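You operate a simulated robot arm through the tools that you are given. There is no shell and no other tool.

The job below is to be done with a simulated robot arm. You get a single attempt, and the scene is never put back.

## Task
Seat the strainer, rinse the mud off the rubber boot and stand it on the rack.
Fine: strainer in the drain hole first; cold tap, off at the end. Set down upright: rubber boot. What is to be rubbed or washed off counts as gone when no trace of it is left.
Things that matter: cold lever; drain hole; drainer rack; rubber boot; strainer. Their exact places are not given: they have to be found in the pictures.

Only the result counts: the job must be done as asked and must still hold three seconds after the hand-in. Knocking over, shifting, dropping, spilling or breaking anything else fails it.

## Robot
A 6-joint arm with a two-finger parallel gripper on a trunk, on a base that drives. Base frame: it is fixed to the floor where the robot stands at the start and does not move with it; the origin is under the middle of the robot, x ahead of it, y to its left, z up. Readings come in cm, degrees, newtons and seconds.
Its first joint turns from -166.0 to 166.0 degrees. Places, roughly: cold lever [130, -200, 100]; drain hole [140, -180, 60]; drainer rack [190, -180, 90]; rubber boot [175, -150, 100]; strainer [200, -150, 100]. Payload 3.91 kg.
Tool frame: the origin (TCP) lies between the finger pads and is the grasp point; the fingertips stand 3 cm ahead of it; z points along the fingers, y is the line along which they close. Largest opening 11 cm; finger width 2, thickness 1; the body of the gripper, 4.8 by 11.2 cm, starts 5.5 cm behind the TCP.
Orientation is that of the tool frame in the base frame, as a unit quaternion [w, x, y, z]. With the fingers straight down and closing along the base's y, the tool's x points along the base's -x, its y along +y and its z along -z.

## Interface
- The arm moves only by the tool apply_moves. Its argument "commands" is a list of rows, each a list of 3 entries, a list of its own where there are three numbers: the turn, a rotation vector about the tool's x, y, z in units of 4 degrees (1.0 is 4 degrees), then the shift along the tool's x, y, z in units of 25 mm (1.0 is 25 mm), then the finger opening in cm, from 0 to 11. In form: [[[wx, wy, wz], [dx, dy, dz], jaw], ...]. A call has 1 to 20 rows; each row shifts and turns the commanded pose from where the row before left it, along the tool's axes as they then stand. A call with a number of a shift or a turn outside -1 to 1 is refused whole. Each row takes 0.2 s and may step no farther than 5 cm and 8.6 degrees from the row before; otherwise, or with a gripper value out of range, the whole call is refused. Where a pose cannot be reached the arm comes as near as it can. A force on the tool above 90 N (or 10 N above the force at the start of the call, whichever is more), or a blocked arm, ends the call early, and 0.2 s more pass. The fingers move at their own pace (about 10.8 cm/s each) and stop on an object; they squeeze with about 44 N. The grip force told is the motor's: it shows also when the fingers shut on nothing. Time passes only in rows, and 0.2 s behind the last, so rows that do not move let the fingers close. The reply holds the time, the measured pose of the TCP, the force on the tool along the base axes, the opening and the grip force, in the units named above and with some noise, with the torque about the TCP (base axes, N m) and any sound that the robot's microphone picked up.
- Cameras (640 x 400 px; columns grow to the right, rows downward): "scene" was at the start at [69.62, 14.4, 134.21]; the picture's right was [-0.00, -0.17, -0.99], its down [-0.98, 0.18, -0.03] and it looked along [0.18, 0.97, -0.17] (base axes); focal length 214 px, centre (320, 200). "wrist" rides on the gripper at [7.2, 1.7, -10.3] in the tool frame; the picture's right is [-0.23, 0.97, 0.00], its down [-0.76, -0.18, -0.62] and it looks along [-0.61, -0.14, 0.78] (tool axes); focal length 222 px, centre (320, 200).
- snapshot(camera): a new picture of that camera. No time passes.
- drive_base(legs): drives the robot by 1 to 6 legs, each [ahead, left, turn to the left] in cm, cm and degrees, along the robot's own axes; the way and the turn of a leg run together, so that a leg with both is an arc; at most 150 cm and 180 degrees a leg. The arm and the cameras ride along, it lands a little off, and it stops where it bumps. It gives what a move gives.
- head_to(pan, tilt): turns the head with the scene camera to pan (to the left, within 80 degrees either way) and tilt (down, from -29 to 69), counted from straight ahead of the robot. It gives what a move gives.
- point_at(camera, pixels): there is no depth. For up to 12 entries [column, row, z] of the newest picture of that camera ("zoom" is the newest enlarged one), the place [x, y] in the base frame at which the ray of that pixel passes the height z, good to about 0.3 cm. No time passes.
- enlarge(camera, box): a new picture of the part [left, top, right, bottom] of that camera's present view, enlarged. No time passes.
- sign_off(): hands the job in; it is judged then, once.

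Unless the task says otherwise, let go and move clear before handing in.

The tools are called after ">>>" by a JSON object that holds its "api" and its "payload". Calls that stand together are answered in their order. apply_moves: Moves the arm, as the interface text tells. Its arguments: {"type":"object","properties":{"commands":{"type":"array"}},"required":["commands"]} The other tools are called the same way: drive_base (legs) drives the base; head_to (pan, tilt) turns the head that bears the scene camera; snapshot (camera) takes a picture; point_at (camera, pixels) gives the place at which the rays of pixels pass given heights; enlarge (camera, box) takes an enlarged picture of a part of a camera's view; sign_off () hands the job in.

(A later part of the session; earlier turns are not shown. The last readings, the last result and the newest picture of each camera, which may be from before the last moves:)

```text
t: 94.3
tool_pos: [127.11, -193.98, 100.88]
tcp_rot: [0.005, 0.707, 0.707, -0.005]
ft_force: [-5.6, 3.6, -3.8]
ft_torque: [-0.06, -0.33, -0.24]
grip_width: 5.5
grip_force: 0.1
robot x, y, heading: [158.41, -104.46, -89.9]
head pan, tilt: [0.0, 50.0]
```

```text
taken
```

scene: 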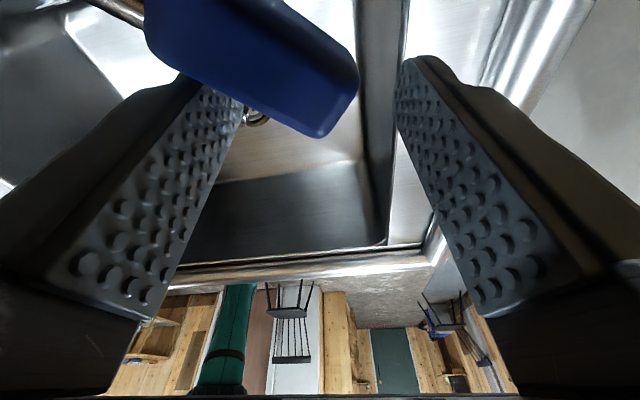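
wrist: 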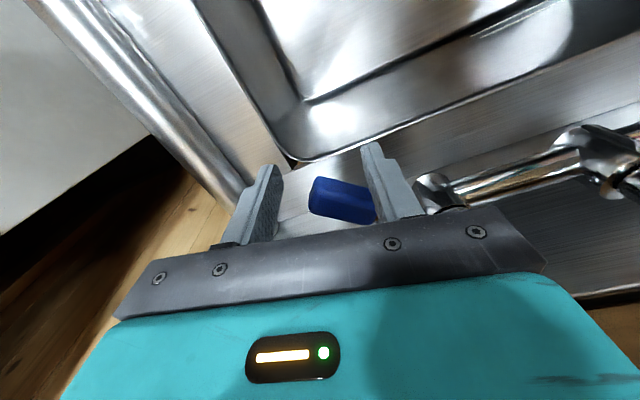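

All is calm again (about 5 N), the lever stands about 60° open. I back out toward +y first, away from the lever and the wall, and then rise.

>>> {"api": "apply_moves", "payload": {"commands": [[[0, 0, 0], [0.4, 0, 0], 5.5], [[0, 0, 0], [0.8, 0, 0], 5.5], [[0, 0, 0], [1, 0, 0], 5.5], [[0, 0, 0], [1, 0, -0.3], 5.5], [[0, 0, 0], [1, 0, -0.6], 5.5], [[0, 0, 0], [1, 0, -1], 5.5], [[0, 0, 0], [1, 0, -1], 5.5], [[0, 0, 0], [1, 0, -1], 5.5], [[0, 0, 0], [1, 0, -1], 5.5], [[0, 0, 0], [1, 0, -1], 5.5], [[0, 0, 0], [0, 0, -1], 5.5], [[0, 0, 0], [0, 0, -1], 5.5], [[0, 0, 0], [0, 0, -1], 5.5], [[0, 0, 0], [0, 0, 0], 5.5]]}}

>>> {"api": "head_to", "payload": {"pan": 0, "tilt": 0}}

>>> {"api": "snapshot", "payload": {"camera": "scene"}}

>>> {"api": "snapshot", "payload": {"camera": "wrist"}}

```text
t: 97.3
tool_pos: [126.57, -170.65, 122.62]
tcp_rot: [0.002, 0.708, 0.706, -0.002]
ft_force: [-0.6, 0.6, 0.0]
ft_torque: [-0.01, 0.05, 0.01]
grip_width: 5.51
grip_force: 0.0
robot x, y, heading: [158.34, -104.3, -90.1]
head pan, tilt: [0.0, 50.0]
```

```text
t: 98.5
tool_pos: [126.4, -170.67, 122.67]
tcp_rot: [0.002, 0.708, 0.706, -0.002]
ft_force: [0.6, -0.9, -0.4]
ft_torque: [0.01, -0.03, 0.02]
grip_width: 5.5
grip_force: 0.0
robot x, y, heading: [158.62, -104.39, -90.1]
head pan, tilt: [0.0, 0.0]
```

```text
taken
```

scene: 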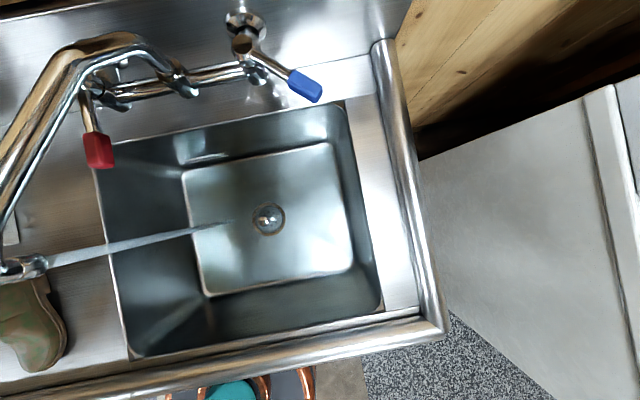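

```text
taken
```

wrist: 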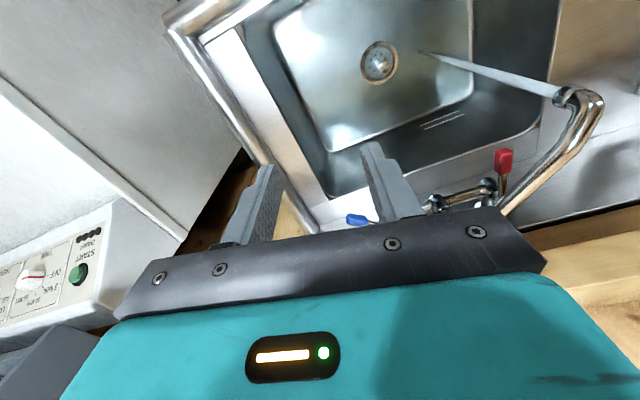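

The tap runs; the stream falls vertically from (30,265) to (228,222) on the basin floor. I measure its line.

>>> {"api": "point_at", "payload": {"camera": "scene", "pixels": [[228, 222, 60], [228, 222, 58], [30, 265, 105], [30, 265, 107], [310, 92, 100], [250, 45, 100], [268, 219, 60]]}}

>>> {"api": "enlarge", "payload": {"camera": "scene", "box": [0, 180, 300, 380]}}

```text
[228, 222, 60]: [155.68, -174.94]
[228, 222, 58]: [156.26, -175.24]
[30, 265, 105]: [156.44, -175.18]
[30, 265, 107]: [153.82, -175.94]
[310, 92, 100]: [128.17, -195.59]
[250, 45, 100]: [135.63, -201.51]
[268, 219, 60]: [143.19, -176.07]
```

```text
2.00 times, centred on (150, 280) of scene
```

zoom: 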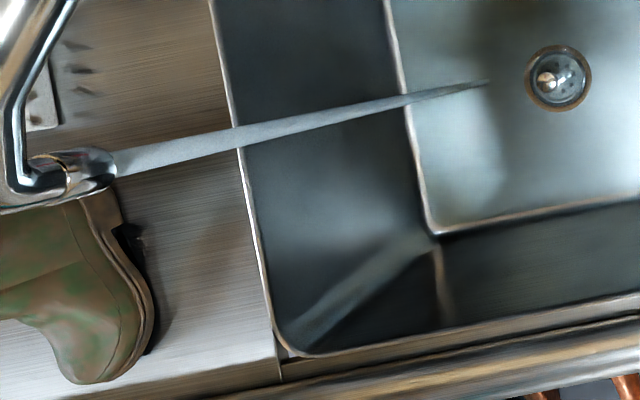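

The stream falls at about (153.8,-175) from outlet z≈106. Now I fetch the boot: first travel back at height, staying in front of the spout, to above the boot.

>>> {"api": "apply_moves", "payload": {"commands": [[[0, 0, 0], [1, 0, -0.5], 9], [[0, 0, 0], [1, 0, -0.5], 9], [[0, 0, 0], [1, 0, 0], 9], [[0, 0, 0], [1, 0, 0], 9], [[0, 0, 0], [1, 0, 0], 9], [[0, 0, 0], [0, 1, 0], 9], [[0, 0, 0], [0, 1, 0], 9], [[0, 0, 0], [0, 1, 0], 9], [[0, 0, 0], [0, 1, 0], 9], [[0, 0, 0], [0, 1, 0], 9], [[0, 0, 0], [0, 1, 0], 9], [[0, 0, 0], [0, 1, 0], 9], [[0, 0, 0], [0, 1, 0], 9], [[0, 0, 0], [0, 1, 0], 9], [[0, 0, 0], [0, 1, 0], 9], [[0, 0, 0], [0, 1, 0], 9], [[0, 0, 0], [0, 1, 0], 9], [[0, 0, 0], [0, 1, 0], 9], [[0, 0, 0], [0, 1, 0], 9], [[0, 0, 0], [0, 1, 0], 9]]}}

>>> {"api": "apply_moves", "payload": {"commands": [[[0, 0, 0], [0, 1, 0], 9], [[0, 0, 0], [0, 1, 0], 9], [[0, 0, 0], [0, 1, 0], 9], [[0, 0, 0], [0, 1, 0], 9], [[0, 0, 0], [0, 1, 0], 9], [[0, 0, 0], [0, 1, 0], 9], [[0, 0, 0], [0, 0.2, 0], 9], [[0, 0, 0], [-1, 0, 0], 9], [[0, 0, 0], [-1, 0, 0], 9], [[0, 0, 0], [-1, 0, 0], 9], [[0, 0, -0.9], [0, 0, 0], 9], [[0, 0, -0.9], [0, 0, 0], 9], [[0, 0, -0.9], [0, 0, 0], 9], [[0, 0, 0], [0, 0, 0], 9]]}}

>>> {"api": "head_to", "payload": {"pan": 0, "tilt": 45}}

>>> {"api": "snapshot", "payload": {"camera": "scene"}}

>>> {"api": "snapshot", "payload": {"camera": "wrist"}}

```text
t: 102.7
tool_pos: [164.28, -158.3, 125.03]
tcp_rot: [0.003, 0.708, 0.706, -0.002]
ft_force: [-0.1, 0.2, -0.1]
ft_torque: [0.03, -0.03, -0.03]
grip_width: 8.98
grip_force: 0.0
robot x, y, heading: [158.2, -104.59, -90.2]
head pan, tilt: [0.0, 0.0]
```

```text
t: 105.7
tool_pos: [179.75, -165.85, 125.05]
tcp_rot: [0.002, 0.638, 0.77, -0.003]
ft_force: [-0.2, 0.0, 0.0]
ft_torque: [0.01, 0.01, 0.02]
grip_width: 8.99
grip_force: 0.0
robot x, y, heading: [158.28, -104.35, -90.3]
head pan, tilt: [0.0, 0.0]
```

```text
t: 106.8
tool_pos: [179.73, -165.79, 125.06]
tcp_rot: [0.002, 0.639, 0.769, -0.002]
ft_force: [0.3, 0.2, -0.2]
ft_torque: [-0.01, -0.01, 0.01]
grip_width: 9.02
grip_force: 0.1
robot x, y, heading: [158.12, -104.43, -90.3]
head pan, tilt: [0.0, 45.0]
```

```text
taken
```

scene: 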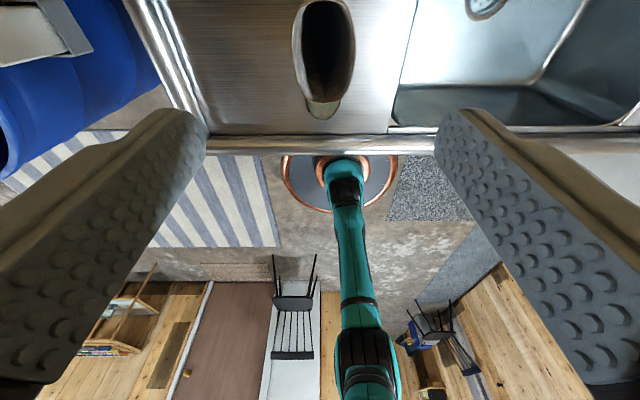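

```text
taken
```

wrist: 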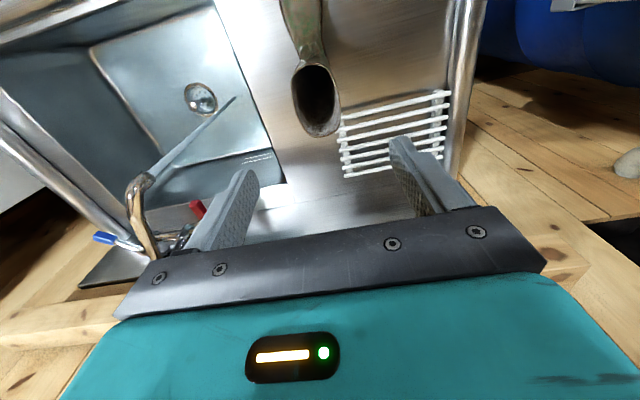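

The boot opening (scene 325,55) is aligned with the fingers. I check its centre with both cameras before descending.

>>> {"api": "point_at", "payload": {"camera": "scene", "pixels": [[293, 40, 108.5], [356, 40, 108.5], [323, 103, 108.5], [330, 1, 108.5]]}}

>>> {"api": "point_at", "payload": {"camera": "wrist", "pixels": [[291, 97, 108.5], [340, 100, 108.5], [312, 63, 108.5], [320, 136, 108.5]]}}

```text
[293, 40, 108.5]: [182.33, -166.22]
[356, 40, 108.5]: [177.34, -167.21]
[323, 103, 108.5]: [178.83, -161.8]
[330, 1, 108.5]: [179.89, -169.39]
```

```text
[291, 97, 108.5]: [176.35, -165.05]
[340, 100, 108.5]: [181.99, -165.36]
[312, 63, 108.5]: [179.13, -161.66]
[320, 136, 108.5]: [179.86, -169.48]
```

The opening's centre is (179.5,-165.7), right under the TCP. I descend so the fingers go down both sides of the shaft, then close.

>>> {"api": "apply_moves", "payload": {"commands": [[[0, 0, 0], [0, -0.05, 1], 9], [[0, 0, 0], [0, 0, 1], 9], [[0, 0, 0], [0, 0, 1], 9], [[0, 0, 0], [0, 0, 1], 9], [[0, 0, 0], [0, 0, 1], 9], [[0, 0, 0], [0, 0, 1], 9], [[0, 0, 0], [0, 0, 0.8], 9], [[0, 0, 0], [0, 0, 0.6], 9], [[0, 0, 0], [0, 0, 0.6], 9], [[0, 0, 0], [0, 0, 0], 9]]}}

>>> {"api": "snapshot", "payload": {"camera": "scene"}}

>>> {"api": "snapshot", "payload": {"camera": "wrist"}}

```text
t: 109.0
tool_pos: [179.47, -165.83, 104.96]
tcp_rot: [0.002, 0.639, 0.769, -0.003]
ft_force: [-0.7, 0.1, 0.5]
ft_torque: [0.0, 0.0, -0.01]
grip_width: 8.99
grip_force: 0.0
robot x, y, heading: [158.31, -104.23, -90.2]
head pan, tilt: [0.0, 45.0]
```

```text
taken
```

scene: 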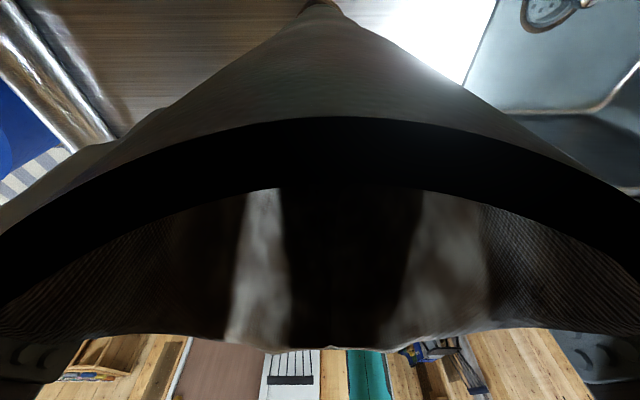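

```text
taken
```

wrist: 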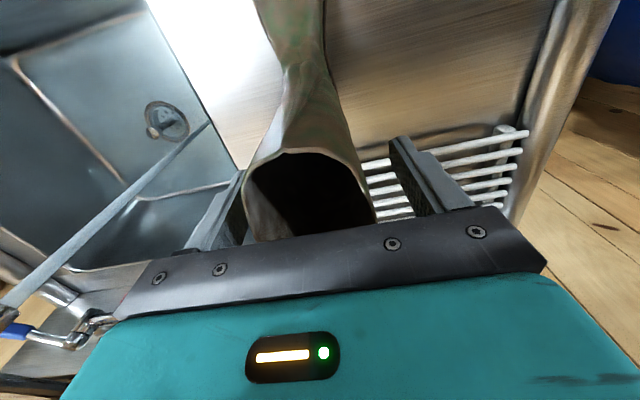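

The shaft stands between the fingers (wrist 310,195). I close.

>>> {"api": "apply_moves", "payload": {"commands": [[[0, 0, 0], [0, 0, 0], 7], [[0, 0, 0], [0, 0, 0], 5], [[0, 0, 0], [0, 0, 0], 4], [[0, 0, 0], [0, 0, 0], 4], [[0, 0, 0], [0, 0, 0], 4], [[0, 0, 0], [0, 0, 0], 4]]}}

>>> {"api": "snapshot", "payload": {"camera": "wrist"}}

```text
t: 110.4
tool_pos: [179.5, -165.89, 105.09]
tcp_rot: [0.002, 0.638, 0.77, -0.002]
ft_force: [-0.9, -0.6, 0.0]
ft_torque: [-0.09, 0.05, -0.01]
grip_width: 5.32
grip_force: 44.5
robot x, y, heading: [158.08, -104.5, -90.6]
head pan, tilt: [0.0, 45.0]
```

```text
taken
```

wrist: 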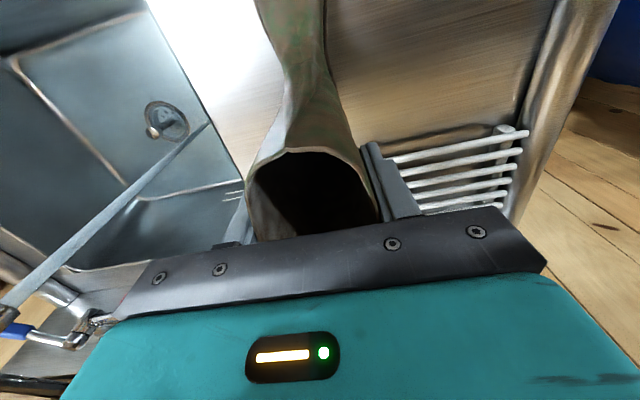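

Gripped (5.3 cm, 44 N). I lift the boot 7.5 cm and read its weight.

>>> {"api": "apply_moves", "payload": {"commands": [[[0, 0, 0], [0, 0, -0.5], 4], [[0, 0, 0], [0, 0, -0.5], 4], [[0, 0, 0], [0, 0, -1], 4], [[0, 0, 0], [0, 0, -1], 4], [[0, 0, 0], [0, 0, 0], 4]]}}

>>> {"api": "snapshot", "payload": {"camera": "wrist"}}

>>> {"api": "snapshot", "payload": {"camera": "scene"}}

```text
t: 111.6
tool_pos: [179.59, -165.88, 112.71]
tcp_rot: [0.003, 0.638, 0.77, -0.002]
ft_force: [-0.1, -1.1, -1.6]
ft_torque: [-0.08, -0.02, -0.02]
grip_width: 5.29
grip_force: 43.5
robot x, y, heading: [158.68, -104.14, -90.1]
head pan, tilt: [0.0, 45.0]
```

```text
taken
```

wrist: 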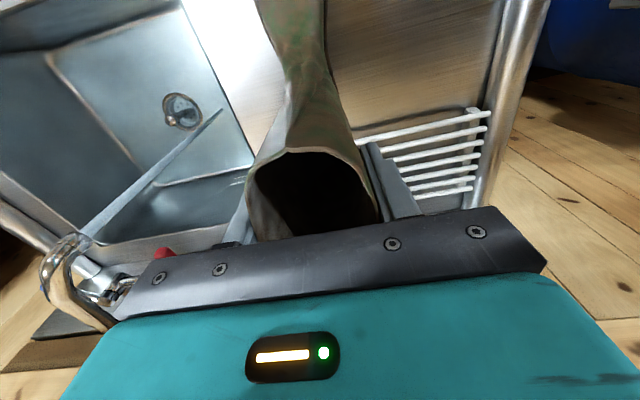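

```text
taken
```

scene: 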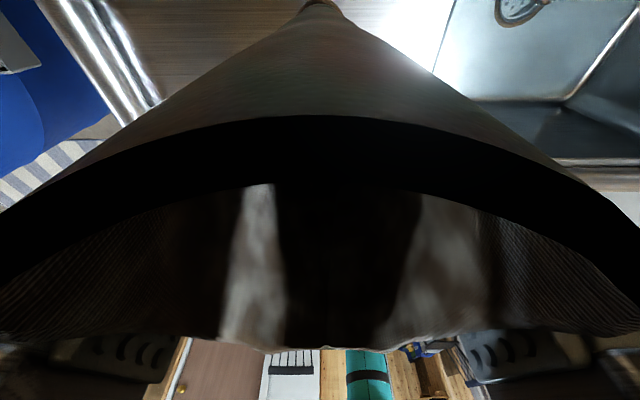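

The boot hangs firmly and light. I'll wash its front first with toe pointing forward (away from me), so I raise it, draw back a bit and spin the tool about its axis.

>>> {"api": "apply_moves", "payload": {"commands": [[[0, 0, 0], [0, 0, -1], 4], [[0, 0, 0], [0, 0, -1], 4], [[0, 0, 0], [0, 0, -1], 4], [[0, 0, 0], [0, 0, -1], 4], [[0, 0, 0], [1, 0, 0], 4], [[0, 0, 0], [1, 0, 0], 4], [[0, 0, 0], [1, 0, 0], 4], [[0, 0, 0], [1, 0, 0], 4], [[0, 0, 0], [0, 0, 0], 4]]}}

>>> {"api": "apply_moves", "payload": {"commands": [[[0, 0, -1], [0, 0, 0], 4], [[0, 0, -1], [0, 0, 0], 4], [[0, 0, -1], [0, 0, 0], 4], [[0, 0, -1], [0, 0, 0], 4], [[0, 0, -1], [0, 0, 0], 4], [[0, 0, -1], [0, 0, 0], 4], [[0, 0, -1], [0, 0, 0], 4], [[0, 0, -1], [0, 0, 0], 4], [[0, 0, -1], [0, 0, 0], 4], [[0, 0, -1], [0, 0, 0], 4], [[0, 0, -1], [0, 0, 0], 4], [[0, 0, -1], [0, 0, 0], 4], [[0, 0, -1], [0, 0, 0], 4], [[0, 0, -1], [0, 0, 0], 4], [[0, 0, -1], [0, 0, 0], 4], [[0, 0, -1], [0, 0, 0], 4], [[0, 0, -1], [0, 0, 0], 4], [[0, 0, -1], [0, 0, 0], 4], [[0, 0, -1], [0, 0, 0], 4], [[0, 0, -1], [0, 0, 0], 4]]}}

>>> {"api": "snapshot", "payload": {"camera": "scene"}}

>>> {"api": "snapshot", "payload": {"camera": "wrist"}}

```text
t: 113.6
tool_pos: [177.68, -156.02, 122.51]
tcp_rot: [0.002, 0.639, 0.769, -0.003]
ft_force: [-0.3, -0.1, -1.8]
ft_torque: [-0.09, -0.04, 0.04]
grip_width: 5.31
grip_force: 44.2
robot x, y, heading: [158.41, -104.35, -90.4]
head pan, tilt: [0.0, 45.0]
```

```text
t: 117.8
tool_pos: [177.77, -155.98, 122.6]
tcp_rot: [0.0, -0.006, 1.0, -0.004]
ft_force: [0.6, 0.1, -1.8]
ft_torque: [0.03, -0.1, -0.01]
grip_width: 5.32
grip_force: 44.1
robot x, y, heading: [158.22, -104.35, -90.2]
head pan, tilt: [0.0, 45.0]
```

```text
taken
```

scene: 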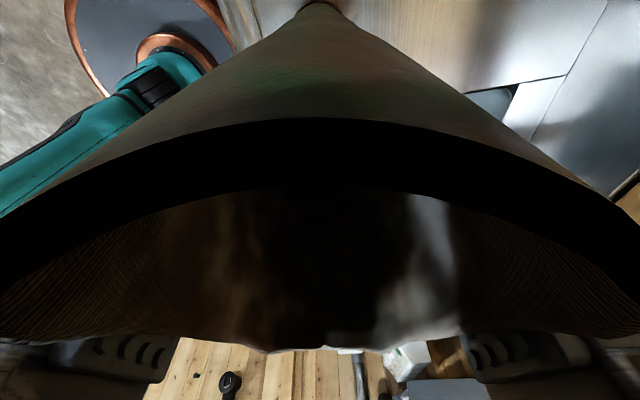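

```text
taken
```

wrist: 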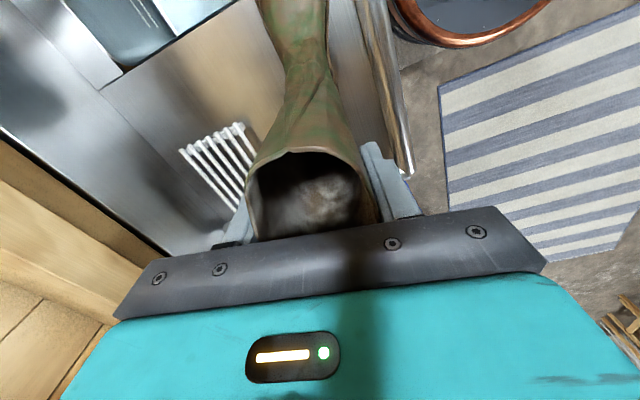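

The spin works; the toe now points to -x, which suits washing one side. I carry the boot over the front part of the basin, still in front of the spout.

>>> {"api": "apply_moves", "payload": {"commands": [[[0, 0, 0], [1, -0.2, 0], 4], [[0, 0, 0], [1, -0.2, 0], 4], [[0, 0, 0], [1, -0.2, 0], 4], [[0, 0, 0], [1, -0.2, 0], 4], [[0, 0, 0], [1, -0.2, 0], 4], [[0, 0, 0], [1, -0.2, 0], 4], [[0, 0, 0], [1, -0.2, 0], 4], [[0, 0, 0], [1, -0.2, 0], 4], [[0, 0, 0], [0.4, -0.2, 0], 4], [[0, 0, 0], [0, 0, 0], 4]]}}

>>> {"api": "snapshot", "payload": {"camera": "wrist"}}

>>> {"api": "head_to", "payload": {"pan": -30, "tilt": 10}}

>>> {"api": "snapshot", "payload": {"camera": "scene"}}

```text
t: 120.0
tool_pos: [156.83, -160.72, 122.57]
tcp_rot: [0.0, -0.005, 1.0, -0.004]
ft_force: [0.5, 1.1, -2.1]
ft_torque: [-0.04, -0.07, -0.01]
grip_width: 5.27
grip_force: 44.1
robot x, y, heading: [158.08, -104.54, -90.0]
head pan, tilt: [0.0, 45.0]
```

```text
taken
```

wrist: 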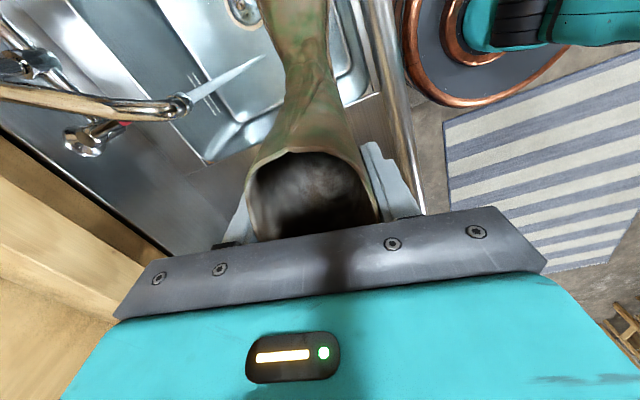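

```text
t: 121.0
tool_pos: [156.74, -160.78, 122.42]
tcp_rot: [-0.001, -0.005, 1.0, -0.003]
ft_force: [0.7, 0.3, -1.7]
ft_torque: [0.01, -0.08, -0.02]
grip_width: 5.28
grip_force: 44.3
robot x, y, heading: [158.19, -104.55, -90.3]
head pan, tilt: [-30.0, 10.0]
```

```text
taken
```

scene: 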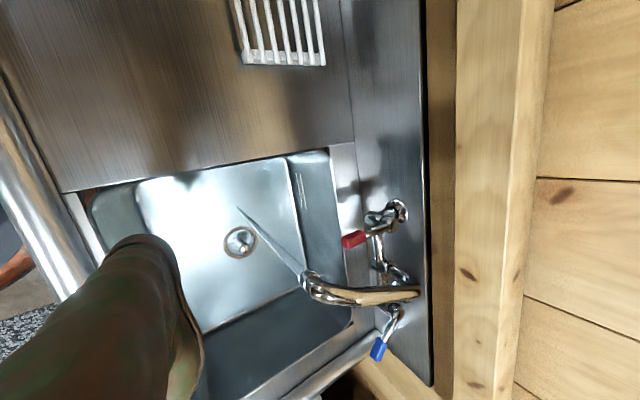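

The spout lies well beyond the boot. I lower the boot upright into the front of the basin.

>>> {"api": "apply_moves", "payload": {"commands": [[[0, 0, 0], [0.2, -0.5, 1], 4], [[0, 0, 0], [0, 0, 1], 4], [[0, 0, 0], [0, 0, 1], 4], [[0, 0, 0], [0, 0, 1], 4], [[0, 0, 0], [0, 0, 1], 4], [[0, 0, 0], [0, 0, 1], 4], [[0, 0, 0], [0, 0, 1], 4], [[0, 0, 0], [0, 0, 1], 4], [[0, 0, 0], [0, 0, 1], 4], [[0, 0, 0], [0, 0, 1], 4], [[0, 0, 0], [0, 0, 1], 4], [[0, 0, 0], [0, 0, 1], 4], [[0, 0, 0], [0, 0, 0], 4]]}}

>>> {"api": "snapshot", "payload": {"camera": "wrist"}}

>>> {"api": "snapshot", "payload": {"camera": "scene"}}

```text
t: 123.8
tool_pos: [156.29, -162.33, 92.59]
tcp_rot: [0.0, -0.005, 1.0, -0.004]
ft_force: [-0.5, 0.2, -2.1]
ft_torque: [0.02, -0.06, 0.02]
grip_width: 5.27
grip_force: 43.7
robot x, y, heading: [158.31, -104.69, -90.2]
head pan, tilt: [-30.0, 10.0]
```

```text
taken
```

wrist: 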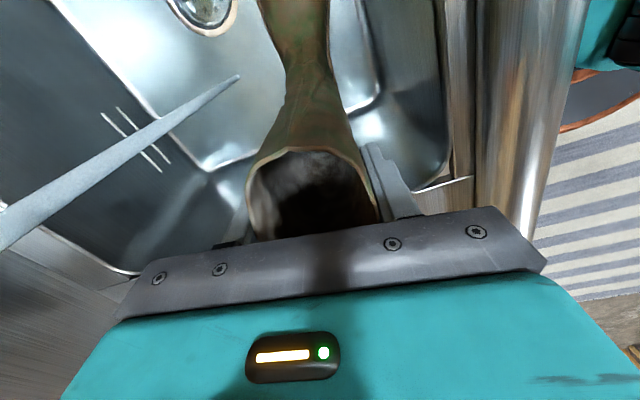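

```text
taken
```

scene: 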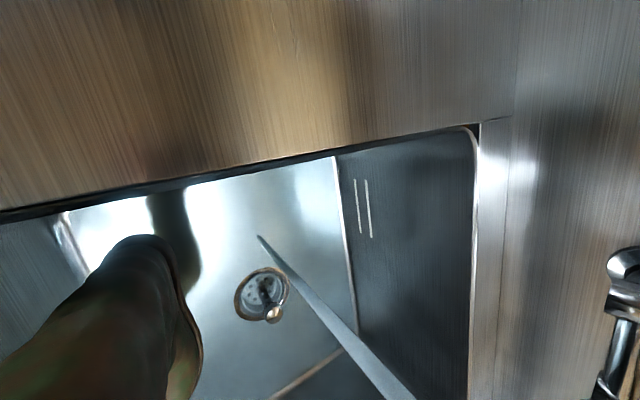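

The boot hangs inside the basin beside the stream. I tilt it 44° forward, so its lower part swings under the stream.

>>> {"api": "apply_moves", "payload": {"commands": [[[1, 0, 0], [0, 0, 0], 4], [[1, 0, 0], [0, 0, 0], 4], [[1, 0, 0], [0, 0, 0], 4], [[1, 0, 0], [0, 0, 0], 4], [[1, 0, 0], [0, 0, 0], 4], [[1, 0, 0], [0, 0, 0], 4], [[1, 0, 0], [0, 0, 0], 4], [[1, 0, 0], [0, 0, 0], 4], [[1, 0, 0], [0, 0, 0], 4], [[1, 0, 0], [0, 0, 0], 4], [[1, 0, 0], [0, 0, 0], 4], [[0, 0, 0], [0, 0, 0], 4]]}}

>>> {"api": "snapshot", "payload": {"camera": "wrist"}}

>>> {"api": "snapshot", "payload": {"camera": "scene"}}

```text
t: 126.4
tool_pos: [156.45, -162.18, 92.49]
tcp_rot: [0.002, -0.006, 0.926, -0.378]
ft_force: [0.5, -0.6, -1.9]
ft_torque: [0.19, -0.08, 0.01]
grip_width: 5.26
grip_force: 43.9
robot x, y, heading: [158.25, -104.62, -90.1]
head pan, tilt: [-30.0, 10.0]
```

```text
taken
```

wrist: 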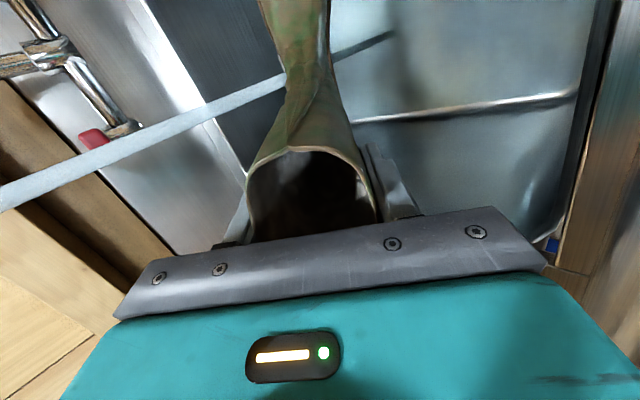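

```text
taken
```

scene: 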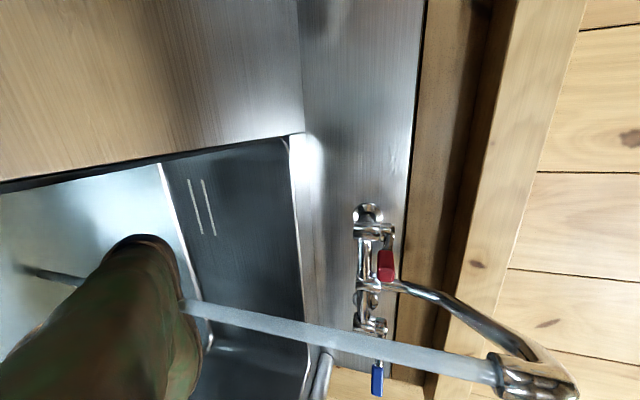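

The stream crosses the boot in both views. I let it run a moment and then look closely at the mud.

>>> {"api": "enlarge", "payload": {"camera": "wrist", "box": [230, 0, 400, 160]}}

>>> {"api": "apply_moves", "payload": {"commands": [[[0, 0, 0], [0.4, 0, 0], 4], [[0, 0, 0], [0, 0, 0], 4], [[0, 0, 0], [0, 0, 0], 4], [[0, 0, 0], [0, 0, 0], 4], [[0, 0, 0], [0, 0, 0], 4], [[0, 0, 0], [0, 0, 0], 4], [[0, 0, 0], [0, 0, 0], 4], [[0, 0, 0], [0, 0, 0], 4]]}}

>>> {"api": "enlarge", "payload": {"camera": "wrist", "box": [230, 0, 400, 160]}}

>>> {"api": "enlarge", "payload": {"camera": "scene", "box": [0, 200, 320, 400]}}

```text
2.50 times, centred on (315, 80) of wrist
```

zoom: 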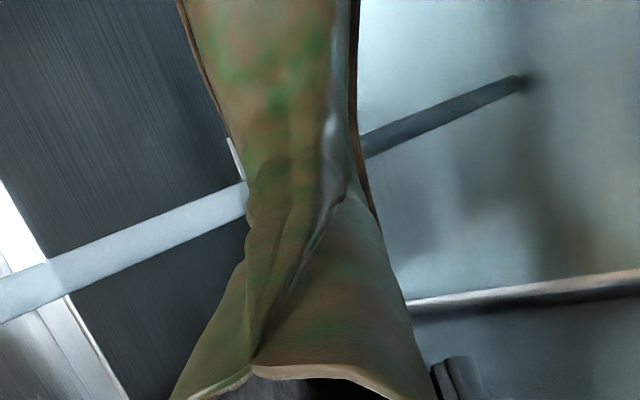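

```text
t: 128.2
tool_pos: [155.33, -162.09, 92.6]
tcp_rot: [0.002, -0.005, 0.926, -0.378]
ft_force: [-0.3, 0.8, -2.0]
ft_torque: [0.16, -0.06, -0.01]
grip_width: 5.27
grip_force: 44.0
robot x, y, heading: [158.59, -104.3, -90.2]
head pan, tilt: [-30.0, 10.0]
```

```text
2.50 times, centred on (315, 80) of wrist
```

zoom: 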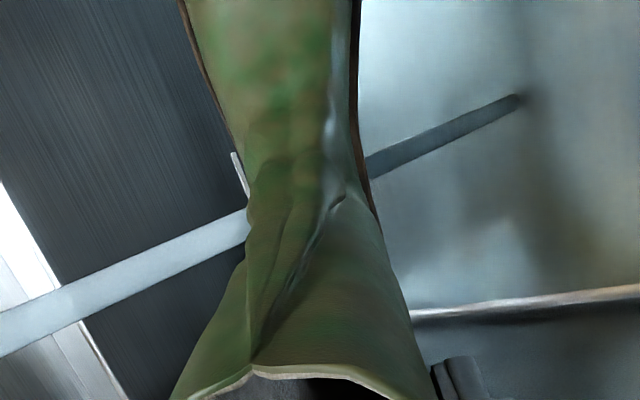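

```text
2.00 times, centred on (160, 300) of scene
```

zoom: 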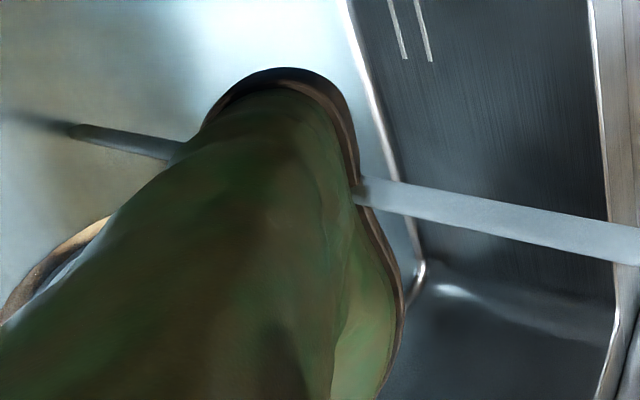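

The mud visibly fades in the stream (brown to green within two seconds). I sweep the boot back and forth along y under the stream to cover heel, ankle and shaft.

>>> {"api": "apply_moves", "payload": {"commands": [[[0, 0, 0], [0, -0.3, 0.29], 4], [[0, 0, 0], [0, -0.3, 0.29], 4], [[0, 0, 0], [0, -0.3, 0.29], 4], [[0, 0, 0], [0, -0.3, 0.29], 4], [[0, 0, 0], [0.4, 0, 0], 4], [[0, 0, 0], [0.4, 0, 0], 4], [[0, 0, 0], [0, 0.3, -0.29], 4], [[0, 0, 0], [0, 0.3, -0.29], 4], [[0, 0, 0], [0, 0.3, -0.29], 4], [[0, 0, 0], [0, 0.3, -0.29], 4], [[0, 0, 0], [0, 0.3, -0.29], 4], [[0, 0, 0], [0, 0.3, -0.29], 4], [[0, 0, 0], [-0.5, 0, 0], 4], [[0, 0, 0], [-0.5, 0, 0], 4], [[0, 0, 0], [-0.5, 0, 0], 4], [[0, 0, 0], [-0.5, 0, 0], 4], [[0, 0, 0], [-0.5, 0, 0], 4], [[0, 0, 0], [-0.5, 0, 0], 4], [[0, 0, 0], [-0.5, 0, 0], 4], [[0, 0, 0], [0, 0, 0], 4]]}}

>>> {"api": "snapshot", "payload": {"camera": "wrist"}}

>>> {"api": "snapshot", "payload": {"camera": "scene"}}

>>> {"api": "enlarge", "payload": {"camera": "wrist", "box": [230, 0, 400, 160]}}

```text
t: 132.4
tool_pos: [162.09, -160.07, 92.51]
tcp_rot: [0.003, -0.005, 0.926, -0.377]
ft_force: [-15.2, 6.6, 3.9]
ft_torque: [0.22, 0.64, -0.56]
grip_width: 5.25
grip_force: 43.3
robot x, y, heading: [158.1, -104.68, -90.3]
head pan, tilt: [-30.0, 10.0]
```

```text
taken
```

wrist: 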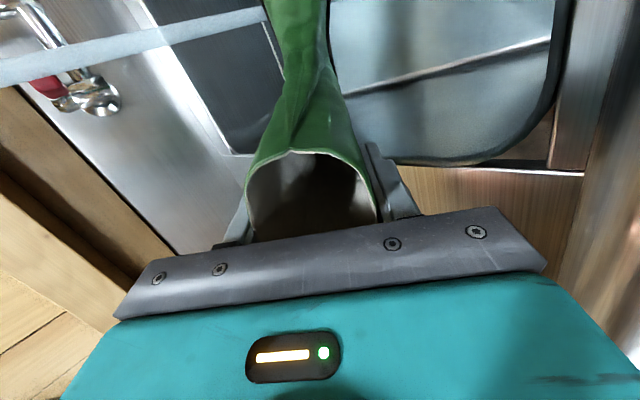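

```text
taken
```

scene: 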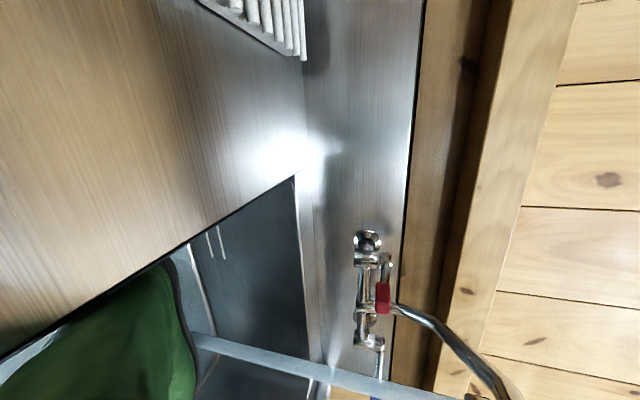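

```text
2.50 times, centred on (315, 80) of wrist
```

zoom: 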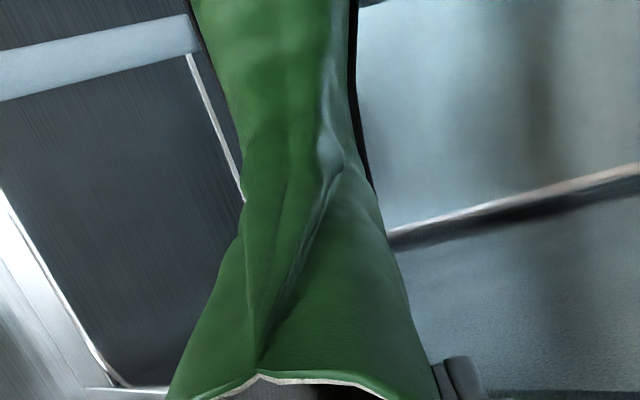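

The boot is now plain green with a black sole, but the heel is rubbing the basin's left wall (-15 N in x). I draw it back toward the stream at once and keep rinsing while inspecting.

>>> {"api": "apply_moves", "payload": {"commands": [[[0, 0, 0], [0.5, 0, 0], 4], [[0, 0, 0], [0.5, 0, 0], 4], [[0, 0, 0], [0.5, 0, 0], 4], [[0, 0, 0], [0.5, 0, 0], 4], [[0, 0, 0], [0.4, 0, 0], 4], [[0, 0, 0], [0, 0, 0], 4], [[0, 0, 0], [0, -0.3, 0.29], 4], [[0, 0, 0], [0, 0, 0], 4], [[0, 0, 0], [0, -0.3, 0.29], 4], [[0, 0, 0], [0, 0, 0], 4], [[0, 0, 0], [0, -0.3, 0.29], 4], [[0, 0, 0], [0.3, 0, 0], 4], [[0, 0, 0], [0, 0, 0], 4], [[0, 0, 0], [-0.3, 0, 0], 4], [[0, 0, 0], [0, 0.3, -0.29], 4], [[0, 0, 0], [0, 0.3, -0.29], 4], [[0, 0, 0], [0, 0, 0], 4]]}}

>>> {"api": "snapshot", "payload": {"camera": "wrist"}}

>>> {"api": "enlarge", "payload": {"camera": "scene", "box": [0, 200, 320, 400]}}

>>> {"api": "enlarge", "payload": {"camera": "wrist", "box": [230, 0, 400, 160]}}

```text
t: 136.0
tool_pos: [156.0, -161.02, 92.82]
tcp_rot: [0.002, -0.004, 0.926, -0.378]
ft_force: [0.3, 0.5, -2.5]
ft_torque: [0.17, -0.08, 0.0]
grip_width: 5.23
grip_force: 43.8
robot x, y, heading: [158.02, -104.6, -90.1]
head pan, tilt: [-30.0, 10.0]
```

```text
taken
```

wrist: 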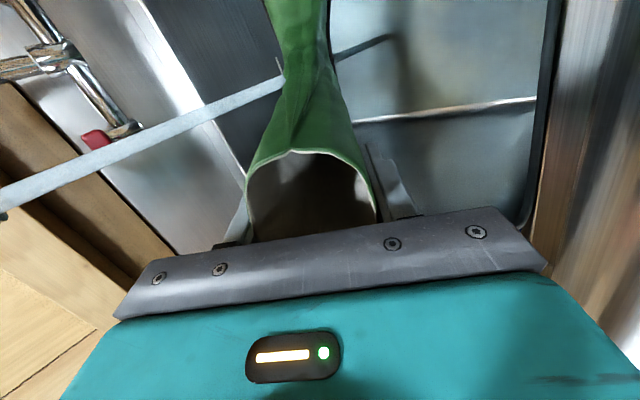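

```text
2.00 times, centred on (160, 300) of scene
```

zoom: 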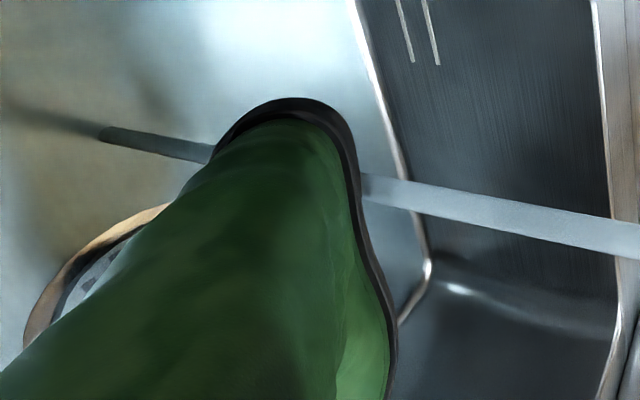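

```text
2.50 times, centred on (315, 80) of wrist
```

zoom: 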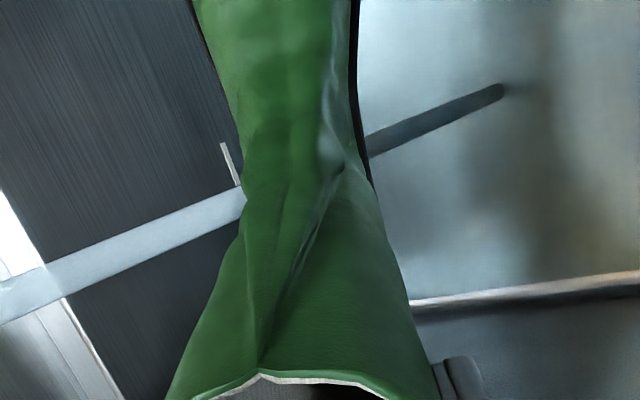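

Both views show clean green. For certainty I rinse some seconds more with another sweep, including turning the boot a bit about its axis, staying off the walls.

>>> {"api": "apply_moves", "payload": {"commands": [[[0, 0, 0], [0.4, 0, 0], 4], [[0, 0, 0], [0.4, 0, 0], 4], [[0, 0, 0], [0, 0, 0], 4], [[0, 0, 0], [0, -0.3, 0.29], 4], [[0, 0, 0], [0, -0.3, 0.29], 4], [[0, 0, 0], [0, -0.3, 0.29], 4], [[0, 0, 0], [0, -0.3, 0.29], 4], [[0, 0, 0], [0, 0, 0], 4], [[0, 0, 0], [-0.3, 0, 0], 4], [[0, 0, 0], [-0.3, 0, 0], 4], [[0, 0, 0], [0, 0, 0], 4], [[0, 0, 0], [0, 0.3, -0.29], 4], [[0, 0, 0], [0, 0.3, -0.29], 4], [[0, 0, 0], [0, 0.3, -0.29], 4], [[0, 0, 0], [0, 0.3, -0.29], 4], [[0, 0, 0], [0, 0.3, -0.29], 4], [[0, 0, 0], [0, 0, 0], 4], [[0, 0, 0], [0, -0.3, 0.29], 4], [[0, 0, 0], [-0.1, 0, 0], 4], [[0, 0, 0], [0, 0, 0], 4]]}}

>>> {"api": "apply_moves", "payload": {"commands": [[[0, 0, 1], [0, 0, 0], 4], [[0, 0, 1], [0, 0, 0], 4], [[0, 0, 1], [0, 0, 0], 4], [[0, 0, 1], [0, 0, 0], 4], [[0, 0, 0], [0, 0, 0], 4], [[0, 0, 0], [0, 0, 0], 4], [[0, 0, 0], [0, 0, 0], 4], [[0, 0, -1], [0, 0, 0], 4], [[0, 0, -1], [0, 0, 0], 4], [[0, 0, -1], [0, 0, 0], 4], [[0, 0, -1], [0, 0, 0], 4], [[0, 0, 0], [0, 0, 0], 4]]}}

>>> {"api": "enlarge", "payload": {"camera": "scene", "box": [0, 200, 320, 400]}}

>>> {"api": "enlarge", "payload": {"camera": "wrist", "box": [230, 0, 400, 160]}}

```text
t: 140.2
tool_pos: [155.78, -161.15, 92.52]
tcp_rot: [0.002, -0.005, 0.926, -0.378]
ft_force: [-0.2, 0.2, -2.5]
ft_torque: [0.11, -0.04, 0.01]
grip_width: 5.24
grip_force: 43.7
robot x, y, heading: [158.51, -104.68, -90.1]
head pan, tilt: [-30.0, 10.0]
```

```text
t: 142.8
tool_pos: [155.9, -161.12, 92.6]
tcp_rot: [0.002, -0.005, 0.926, -0.378]
ft_force: [0.4, -1.1, -2.4]
ft_torque: [0.16, -0.12, 0.03]
grip_width: 5.25
grip_force: 44.3
robot x, y, heading: [158.41, -104.36, -90.1]
head pan, tilt: [-30.0, 10.0]
```

```text
2.00 times, centred on (160, 300) of scene
```

zoom: 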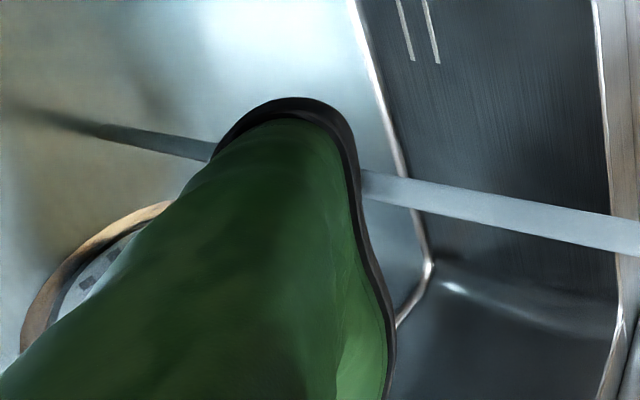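

```text
2.50 times, centred on (315, 80) of wrist
```

zoom: 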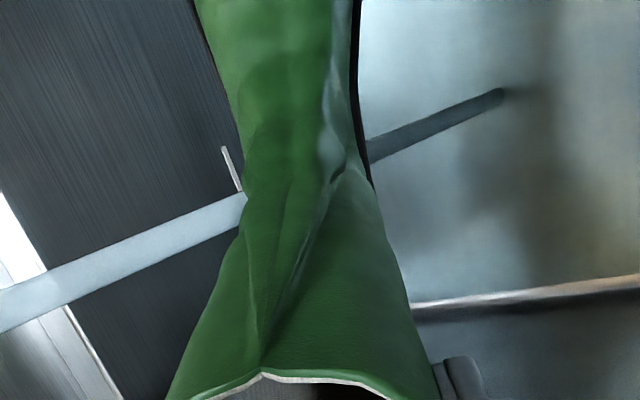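

It has become a touch more even green. I rinse 4 s more to be sure that no trace remains.

>>> {"api": "apply_moves", "payload": {"commands": [[[0, 0, 0], [0, 0, 0], 4], [[0, 0, 0], [0, 0, 0], 4], [[0, 0, 0], [0, 0, 0], 4], [[0, 0, 0], [0, -0.3, 0.29], 4], [[0, 0, 0], [0, 0, 0], 4], [[0, 0, 0], [0, 0, 0], 4], [[0, 0, 0], [0, -0.3, 0.29], 4], [[0, 0, 0], [0, 0, 0], 4], [[0, 0, 0], [0, 0, 0], 4], [[0, 0, 0], [0, -0.3, 0.29], 4], [[0, 0, 0], [0, 0, 0], 4], [[0, 0, 0], [0, 0, 0], 4], [[0, 0, 0], [0, 0.3, -0.29], 4], [[0, 0, 0], [0, 0, 0], 4], [[0, 0, 0], [0, 0.3, -0.29], 4], [[0, 0, 0], [0, 0, 0], 4], [[0, 0, 0], [0, 0.3, -0.29], 4], [[0, 0, 0], [0, 0, 0], 4], [[0, 0, 0], [0, 0, 0], 4], [[0, 0, 0], [0, 0, 0], 4]]}}

>>> {"api": "enlarge", "payload": {"camera": "scene", "box": [0, 200, 320, 400]}}

>>> {"api": "enlarge", "payload": {"camera": "wrist", "box": [230, 0, 400, 160]}}

```text
t: 147.0
tool_pos: [155.83, -161.24, 92.52]
tcp_rot: [0.001, -0.004, 0.926, -0.377]
ft_force: [-0.4, -1.1, -2.7]
ft_torque: [0.12, -0.06, 0.01]
grip_width: 5.21
grip_force: 44.1
robot x, y, heading: [158.31, -104.39, -90.3]
head pan, tilt: [-30.0, 10.0]
```

```text
2.00 times, centred on (160, 300) of scene
```

zoom: 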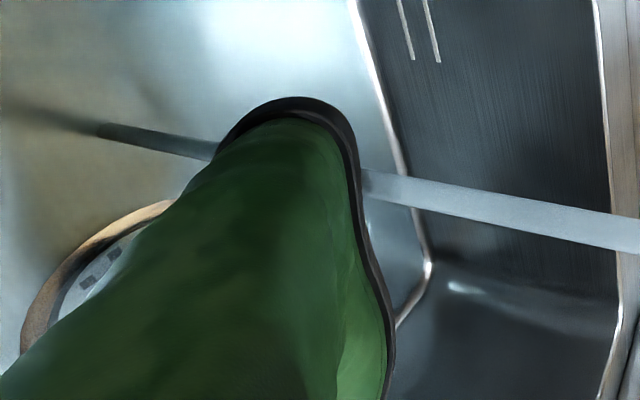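

```text
2.50 times, centred on (315, 80) of wrist
```

zoom: 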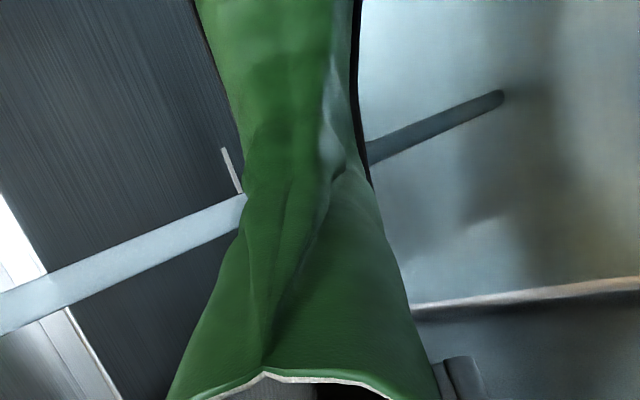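

The boot is clean on all visible sides. I set it upright again and lift it out of the basin.

>>> {"api": "apply_moves", "payload": {"commands": [[[-1, 0, 0], [0, 0, 0], 4], [[-1, 0, 0], [0, 0, 0], 4], [[-1, 0, 0], [0, 0, 0], 4], [[-1, 0, 0], [0, 0, 0], 4], [[-1, 0, 0], [0, 0, 0], 4], [[-1, 0, 0], [0, 0, 0], 4], [[-1, 0, 0], [0, 0, 0], 4], [[-1, 0, 0], [0, 0, 0], 4], [[-1, 0, 0], [0, 0, 0], 4], [[-1, 0, 0], [0, 0, 0], 4], [[-1, 0, 0], [0, 0, 0], 4], [[0, 0, 0], [0, 0, 0], 4]]}}

>>> {"api": "apply_moves", "payload": {"commands": [[[0, 0, 0], [0, 0, -1], 4], [[0, 0, 0], [0, 0, -1], 4], [[0, 0, 0], [0, 0, -1], 4], [[0, 0, 0], [0, 0, -1], 4], [[0, 0, 0], [0, 0, -1], 4], [[0, 0, 0], [0, 0, -1], 4], [[0, 0, 0], [0, 0, -1], 4], [[0, 0, 0], [0, 0, -1], 4], [[0, 0, 0], [0, 0, -1], 4], [[0, 0, 0], [0, 0, -1], 4], [[0, 0, 0], [0, 0, -1], 4], [[0, 0, 0], [0, 0, -1], 4], [[0, 0, 0], [0, 0, 0], 4]]}}

>>> {"api": "snapshot", "payload": {"camera": "scene"}}

>>> {"api": "snapshot", "payload": {"camera": "wrist"}}

```text
t: 149.6
tool_pos: [155.82, -161.17, 92.65]
tcp_rot: [0.0, -0.005, 1.0, -0.002]
ft_force: [0.0, -0.7, -1.7]
ft_torque: [0.02, -0.12, 0.01]
grip_width: 5.2
grip_force: 44.5
robot x, y, heading: [158.26, -104.35, -90.3]
head pan, tilt: [-30.0, 10.0]
```

```text
t: 152.4
tool_pos: [155.69, -160.92, 122.51]
tcp_rot: [0.001, -0.006, 1.0, -0.003]
ft_force: [-0.4, 0.2, -1.8]
ft_torque: [-0.04, -0.09, -0.01]
grip_width: 5.2
grip_force: 44.0
robot x, y, heading: [158.61, -104.15, -90.1]
head pan, tilt: [-30.0, 10.0]
```

```text
taken
```

scene: 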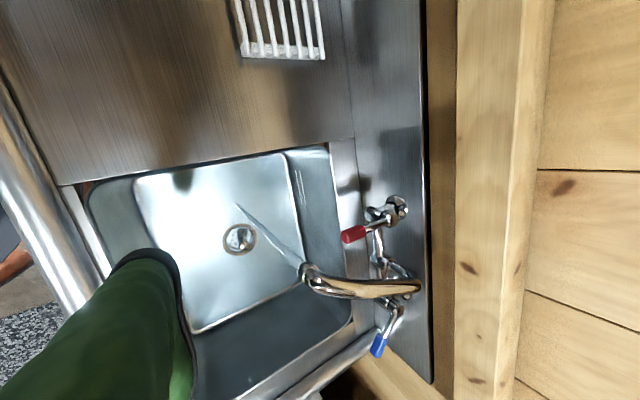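

```text
taken
```

wrist: 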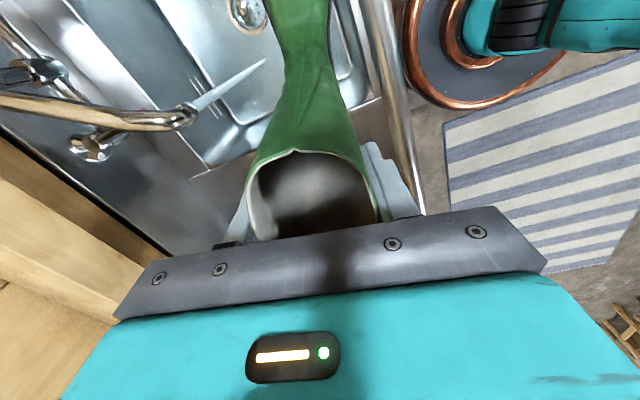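

Green, with clean lining rim and black sole. Now toward the rack: I move +x at height over the drainboard, then align the boot with the rack's bars.

>>> {"api": "apply_moves", "payload": {"commands": [[[0, 0, 0], [-1, 0, 0], 4], [[0, 0, 0], [-1, 0, 0], 4], [[0, 0, 0], [-1, 0, 0], 4], [[0, 0, 0], [-1, 0, 0], 4], [[0, 0, 0], [-1, 0, 0], 4], [[0, 0, 0], [-1, 0, 0], 4], [[0, 0, 0], [-1, 0, 0], 4], [[0, 0, 0], [-1, 0, 0], 4], [[0, 0, 0], [-1, 0, 0], 4], [[0, 0, 0], [-1, 0, 0], 4], [[0, 0, 0], [-1, 0, 0], 4], [[0, 0, 0], [-1, 0, 0], 4], [[0, 0, 0], [-1, 0, 0], 4], [[0, 0, 0], [-1, 0, 0], 4], [[0, 0, 0], [-1, 0, 0], 4], [[0, 0, -1], [0, 0, 0], 4], [[0, 0, -1], [0, 0, 0], 4], [[0, 0, -0.8], [0, 0, 0], 4], [[0, 0, 0], [0, 0, 0], 4]]}}

>>> {"api": "snapshot", "payload": {"camera": "scene"}}

>>> {"api": "snapshot", "payload": {"camera": "wrist"}}

```text
t: 156.4
tool_pos: [193.36, -160.53, 122.7]
tcp_rot: [0.0, -0.104, 0.995, -0.004]
ft_force: [-1.1, 0.0, -1.9]
ft_torque: [0.02, -0.1, 0.0]
grip_width: 5.22
grip_force: 44.7
robot x, y, heading: [158.23, -104.47, -90.3]
head pan, tilt: [-30.0, 10.0]
```

```text
taken
```

scene: 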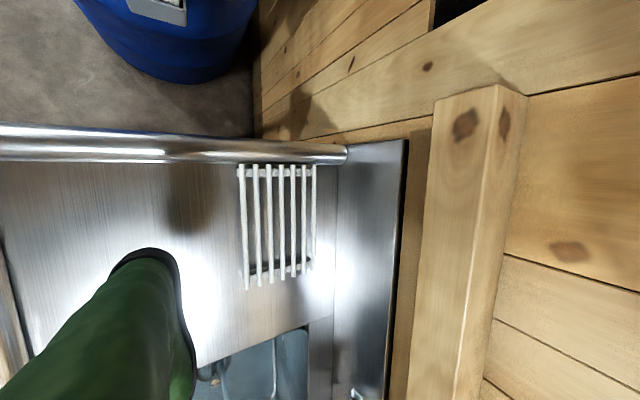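

```text
taken
```

wrist: 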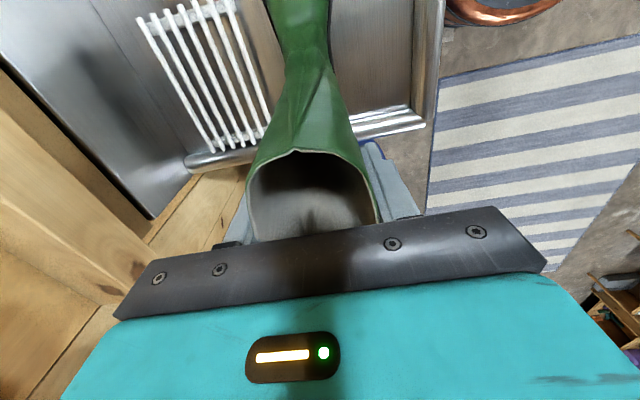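

The rack shows in both views (scene 278,222; wrist 205,70). I enlarge and triangulate it.

>>> {"api": "enlarge", "payload": {"camera": "scene", "box": [200, 140, 360, 310]}}

>>> {"api": "enlarge", "payload": {"camera": "wrist", "box": [120, 0, 290, 170]}}

```text
2.35 times, centred on (280, 225) of scene
```

zoom: 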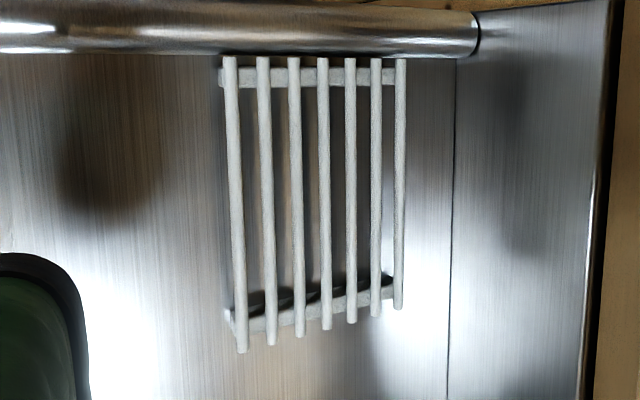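

```text
2.35 times, centred on (205, 85) of wrist
```

zoom: 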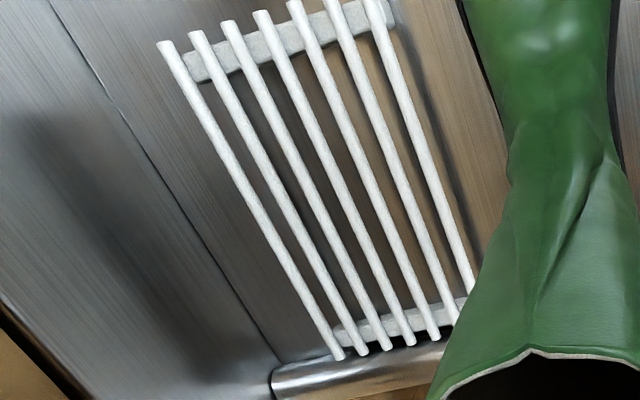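

I triangulate the wall-side bar's two ends (scene 314.5,165.4 / 313.2,271; wrist 213.5,151.8 / 139,19) and the robot-side bar's ends.

>>> {"api": "point_at", "payload": {"camera": "scene", "pixels": [[314.5, 165.4, 88], [314.5, 165.4, 92], [313.2, 271, 88], [313.2, 271, 92], [241.3, 164.1, 88], [241.3, 164.1, 92], [246.8, 288.8, 88], [246.8, 288.8, 92]]}}

>>> {"api": "point_at", "payload": {"camera": "wrist", "pixels": [[213.5, 151.8, 88], [213.5, 151.8, 92], [139, 19, 88], [139, 19, 92], [180, 4.5, 88], [180, 4.5, 92]]}}

```text
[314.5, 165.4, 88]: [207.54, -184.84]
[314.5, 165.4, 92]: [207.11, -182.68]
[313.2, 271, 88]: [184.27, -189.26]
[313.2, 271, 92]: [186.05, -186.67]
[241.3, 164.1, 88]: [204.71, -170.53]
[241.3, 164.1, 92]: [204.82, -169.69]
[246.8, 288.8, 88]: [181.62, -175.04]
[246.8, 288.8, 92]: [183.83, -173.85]
```

```text
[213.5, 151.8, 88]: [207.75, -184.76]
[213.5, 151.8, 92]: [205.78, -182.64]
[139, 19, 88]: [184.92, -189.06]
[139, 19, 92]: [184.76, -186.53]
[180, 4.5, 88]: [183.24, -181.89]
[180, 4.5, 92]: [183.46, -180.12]
```

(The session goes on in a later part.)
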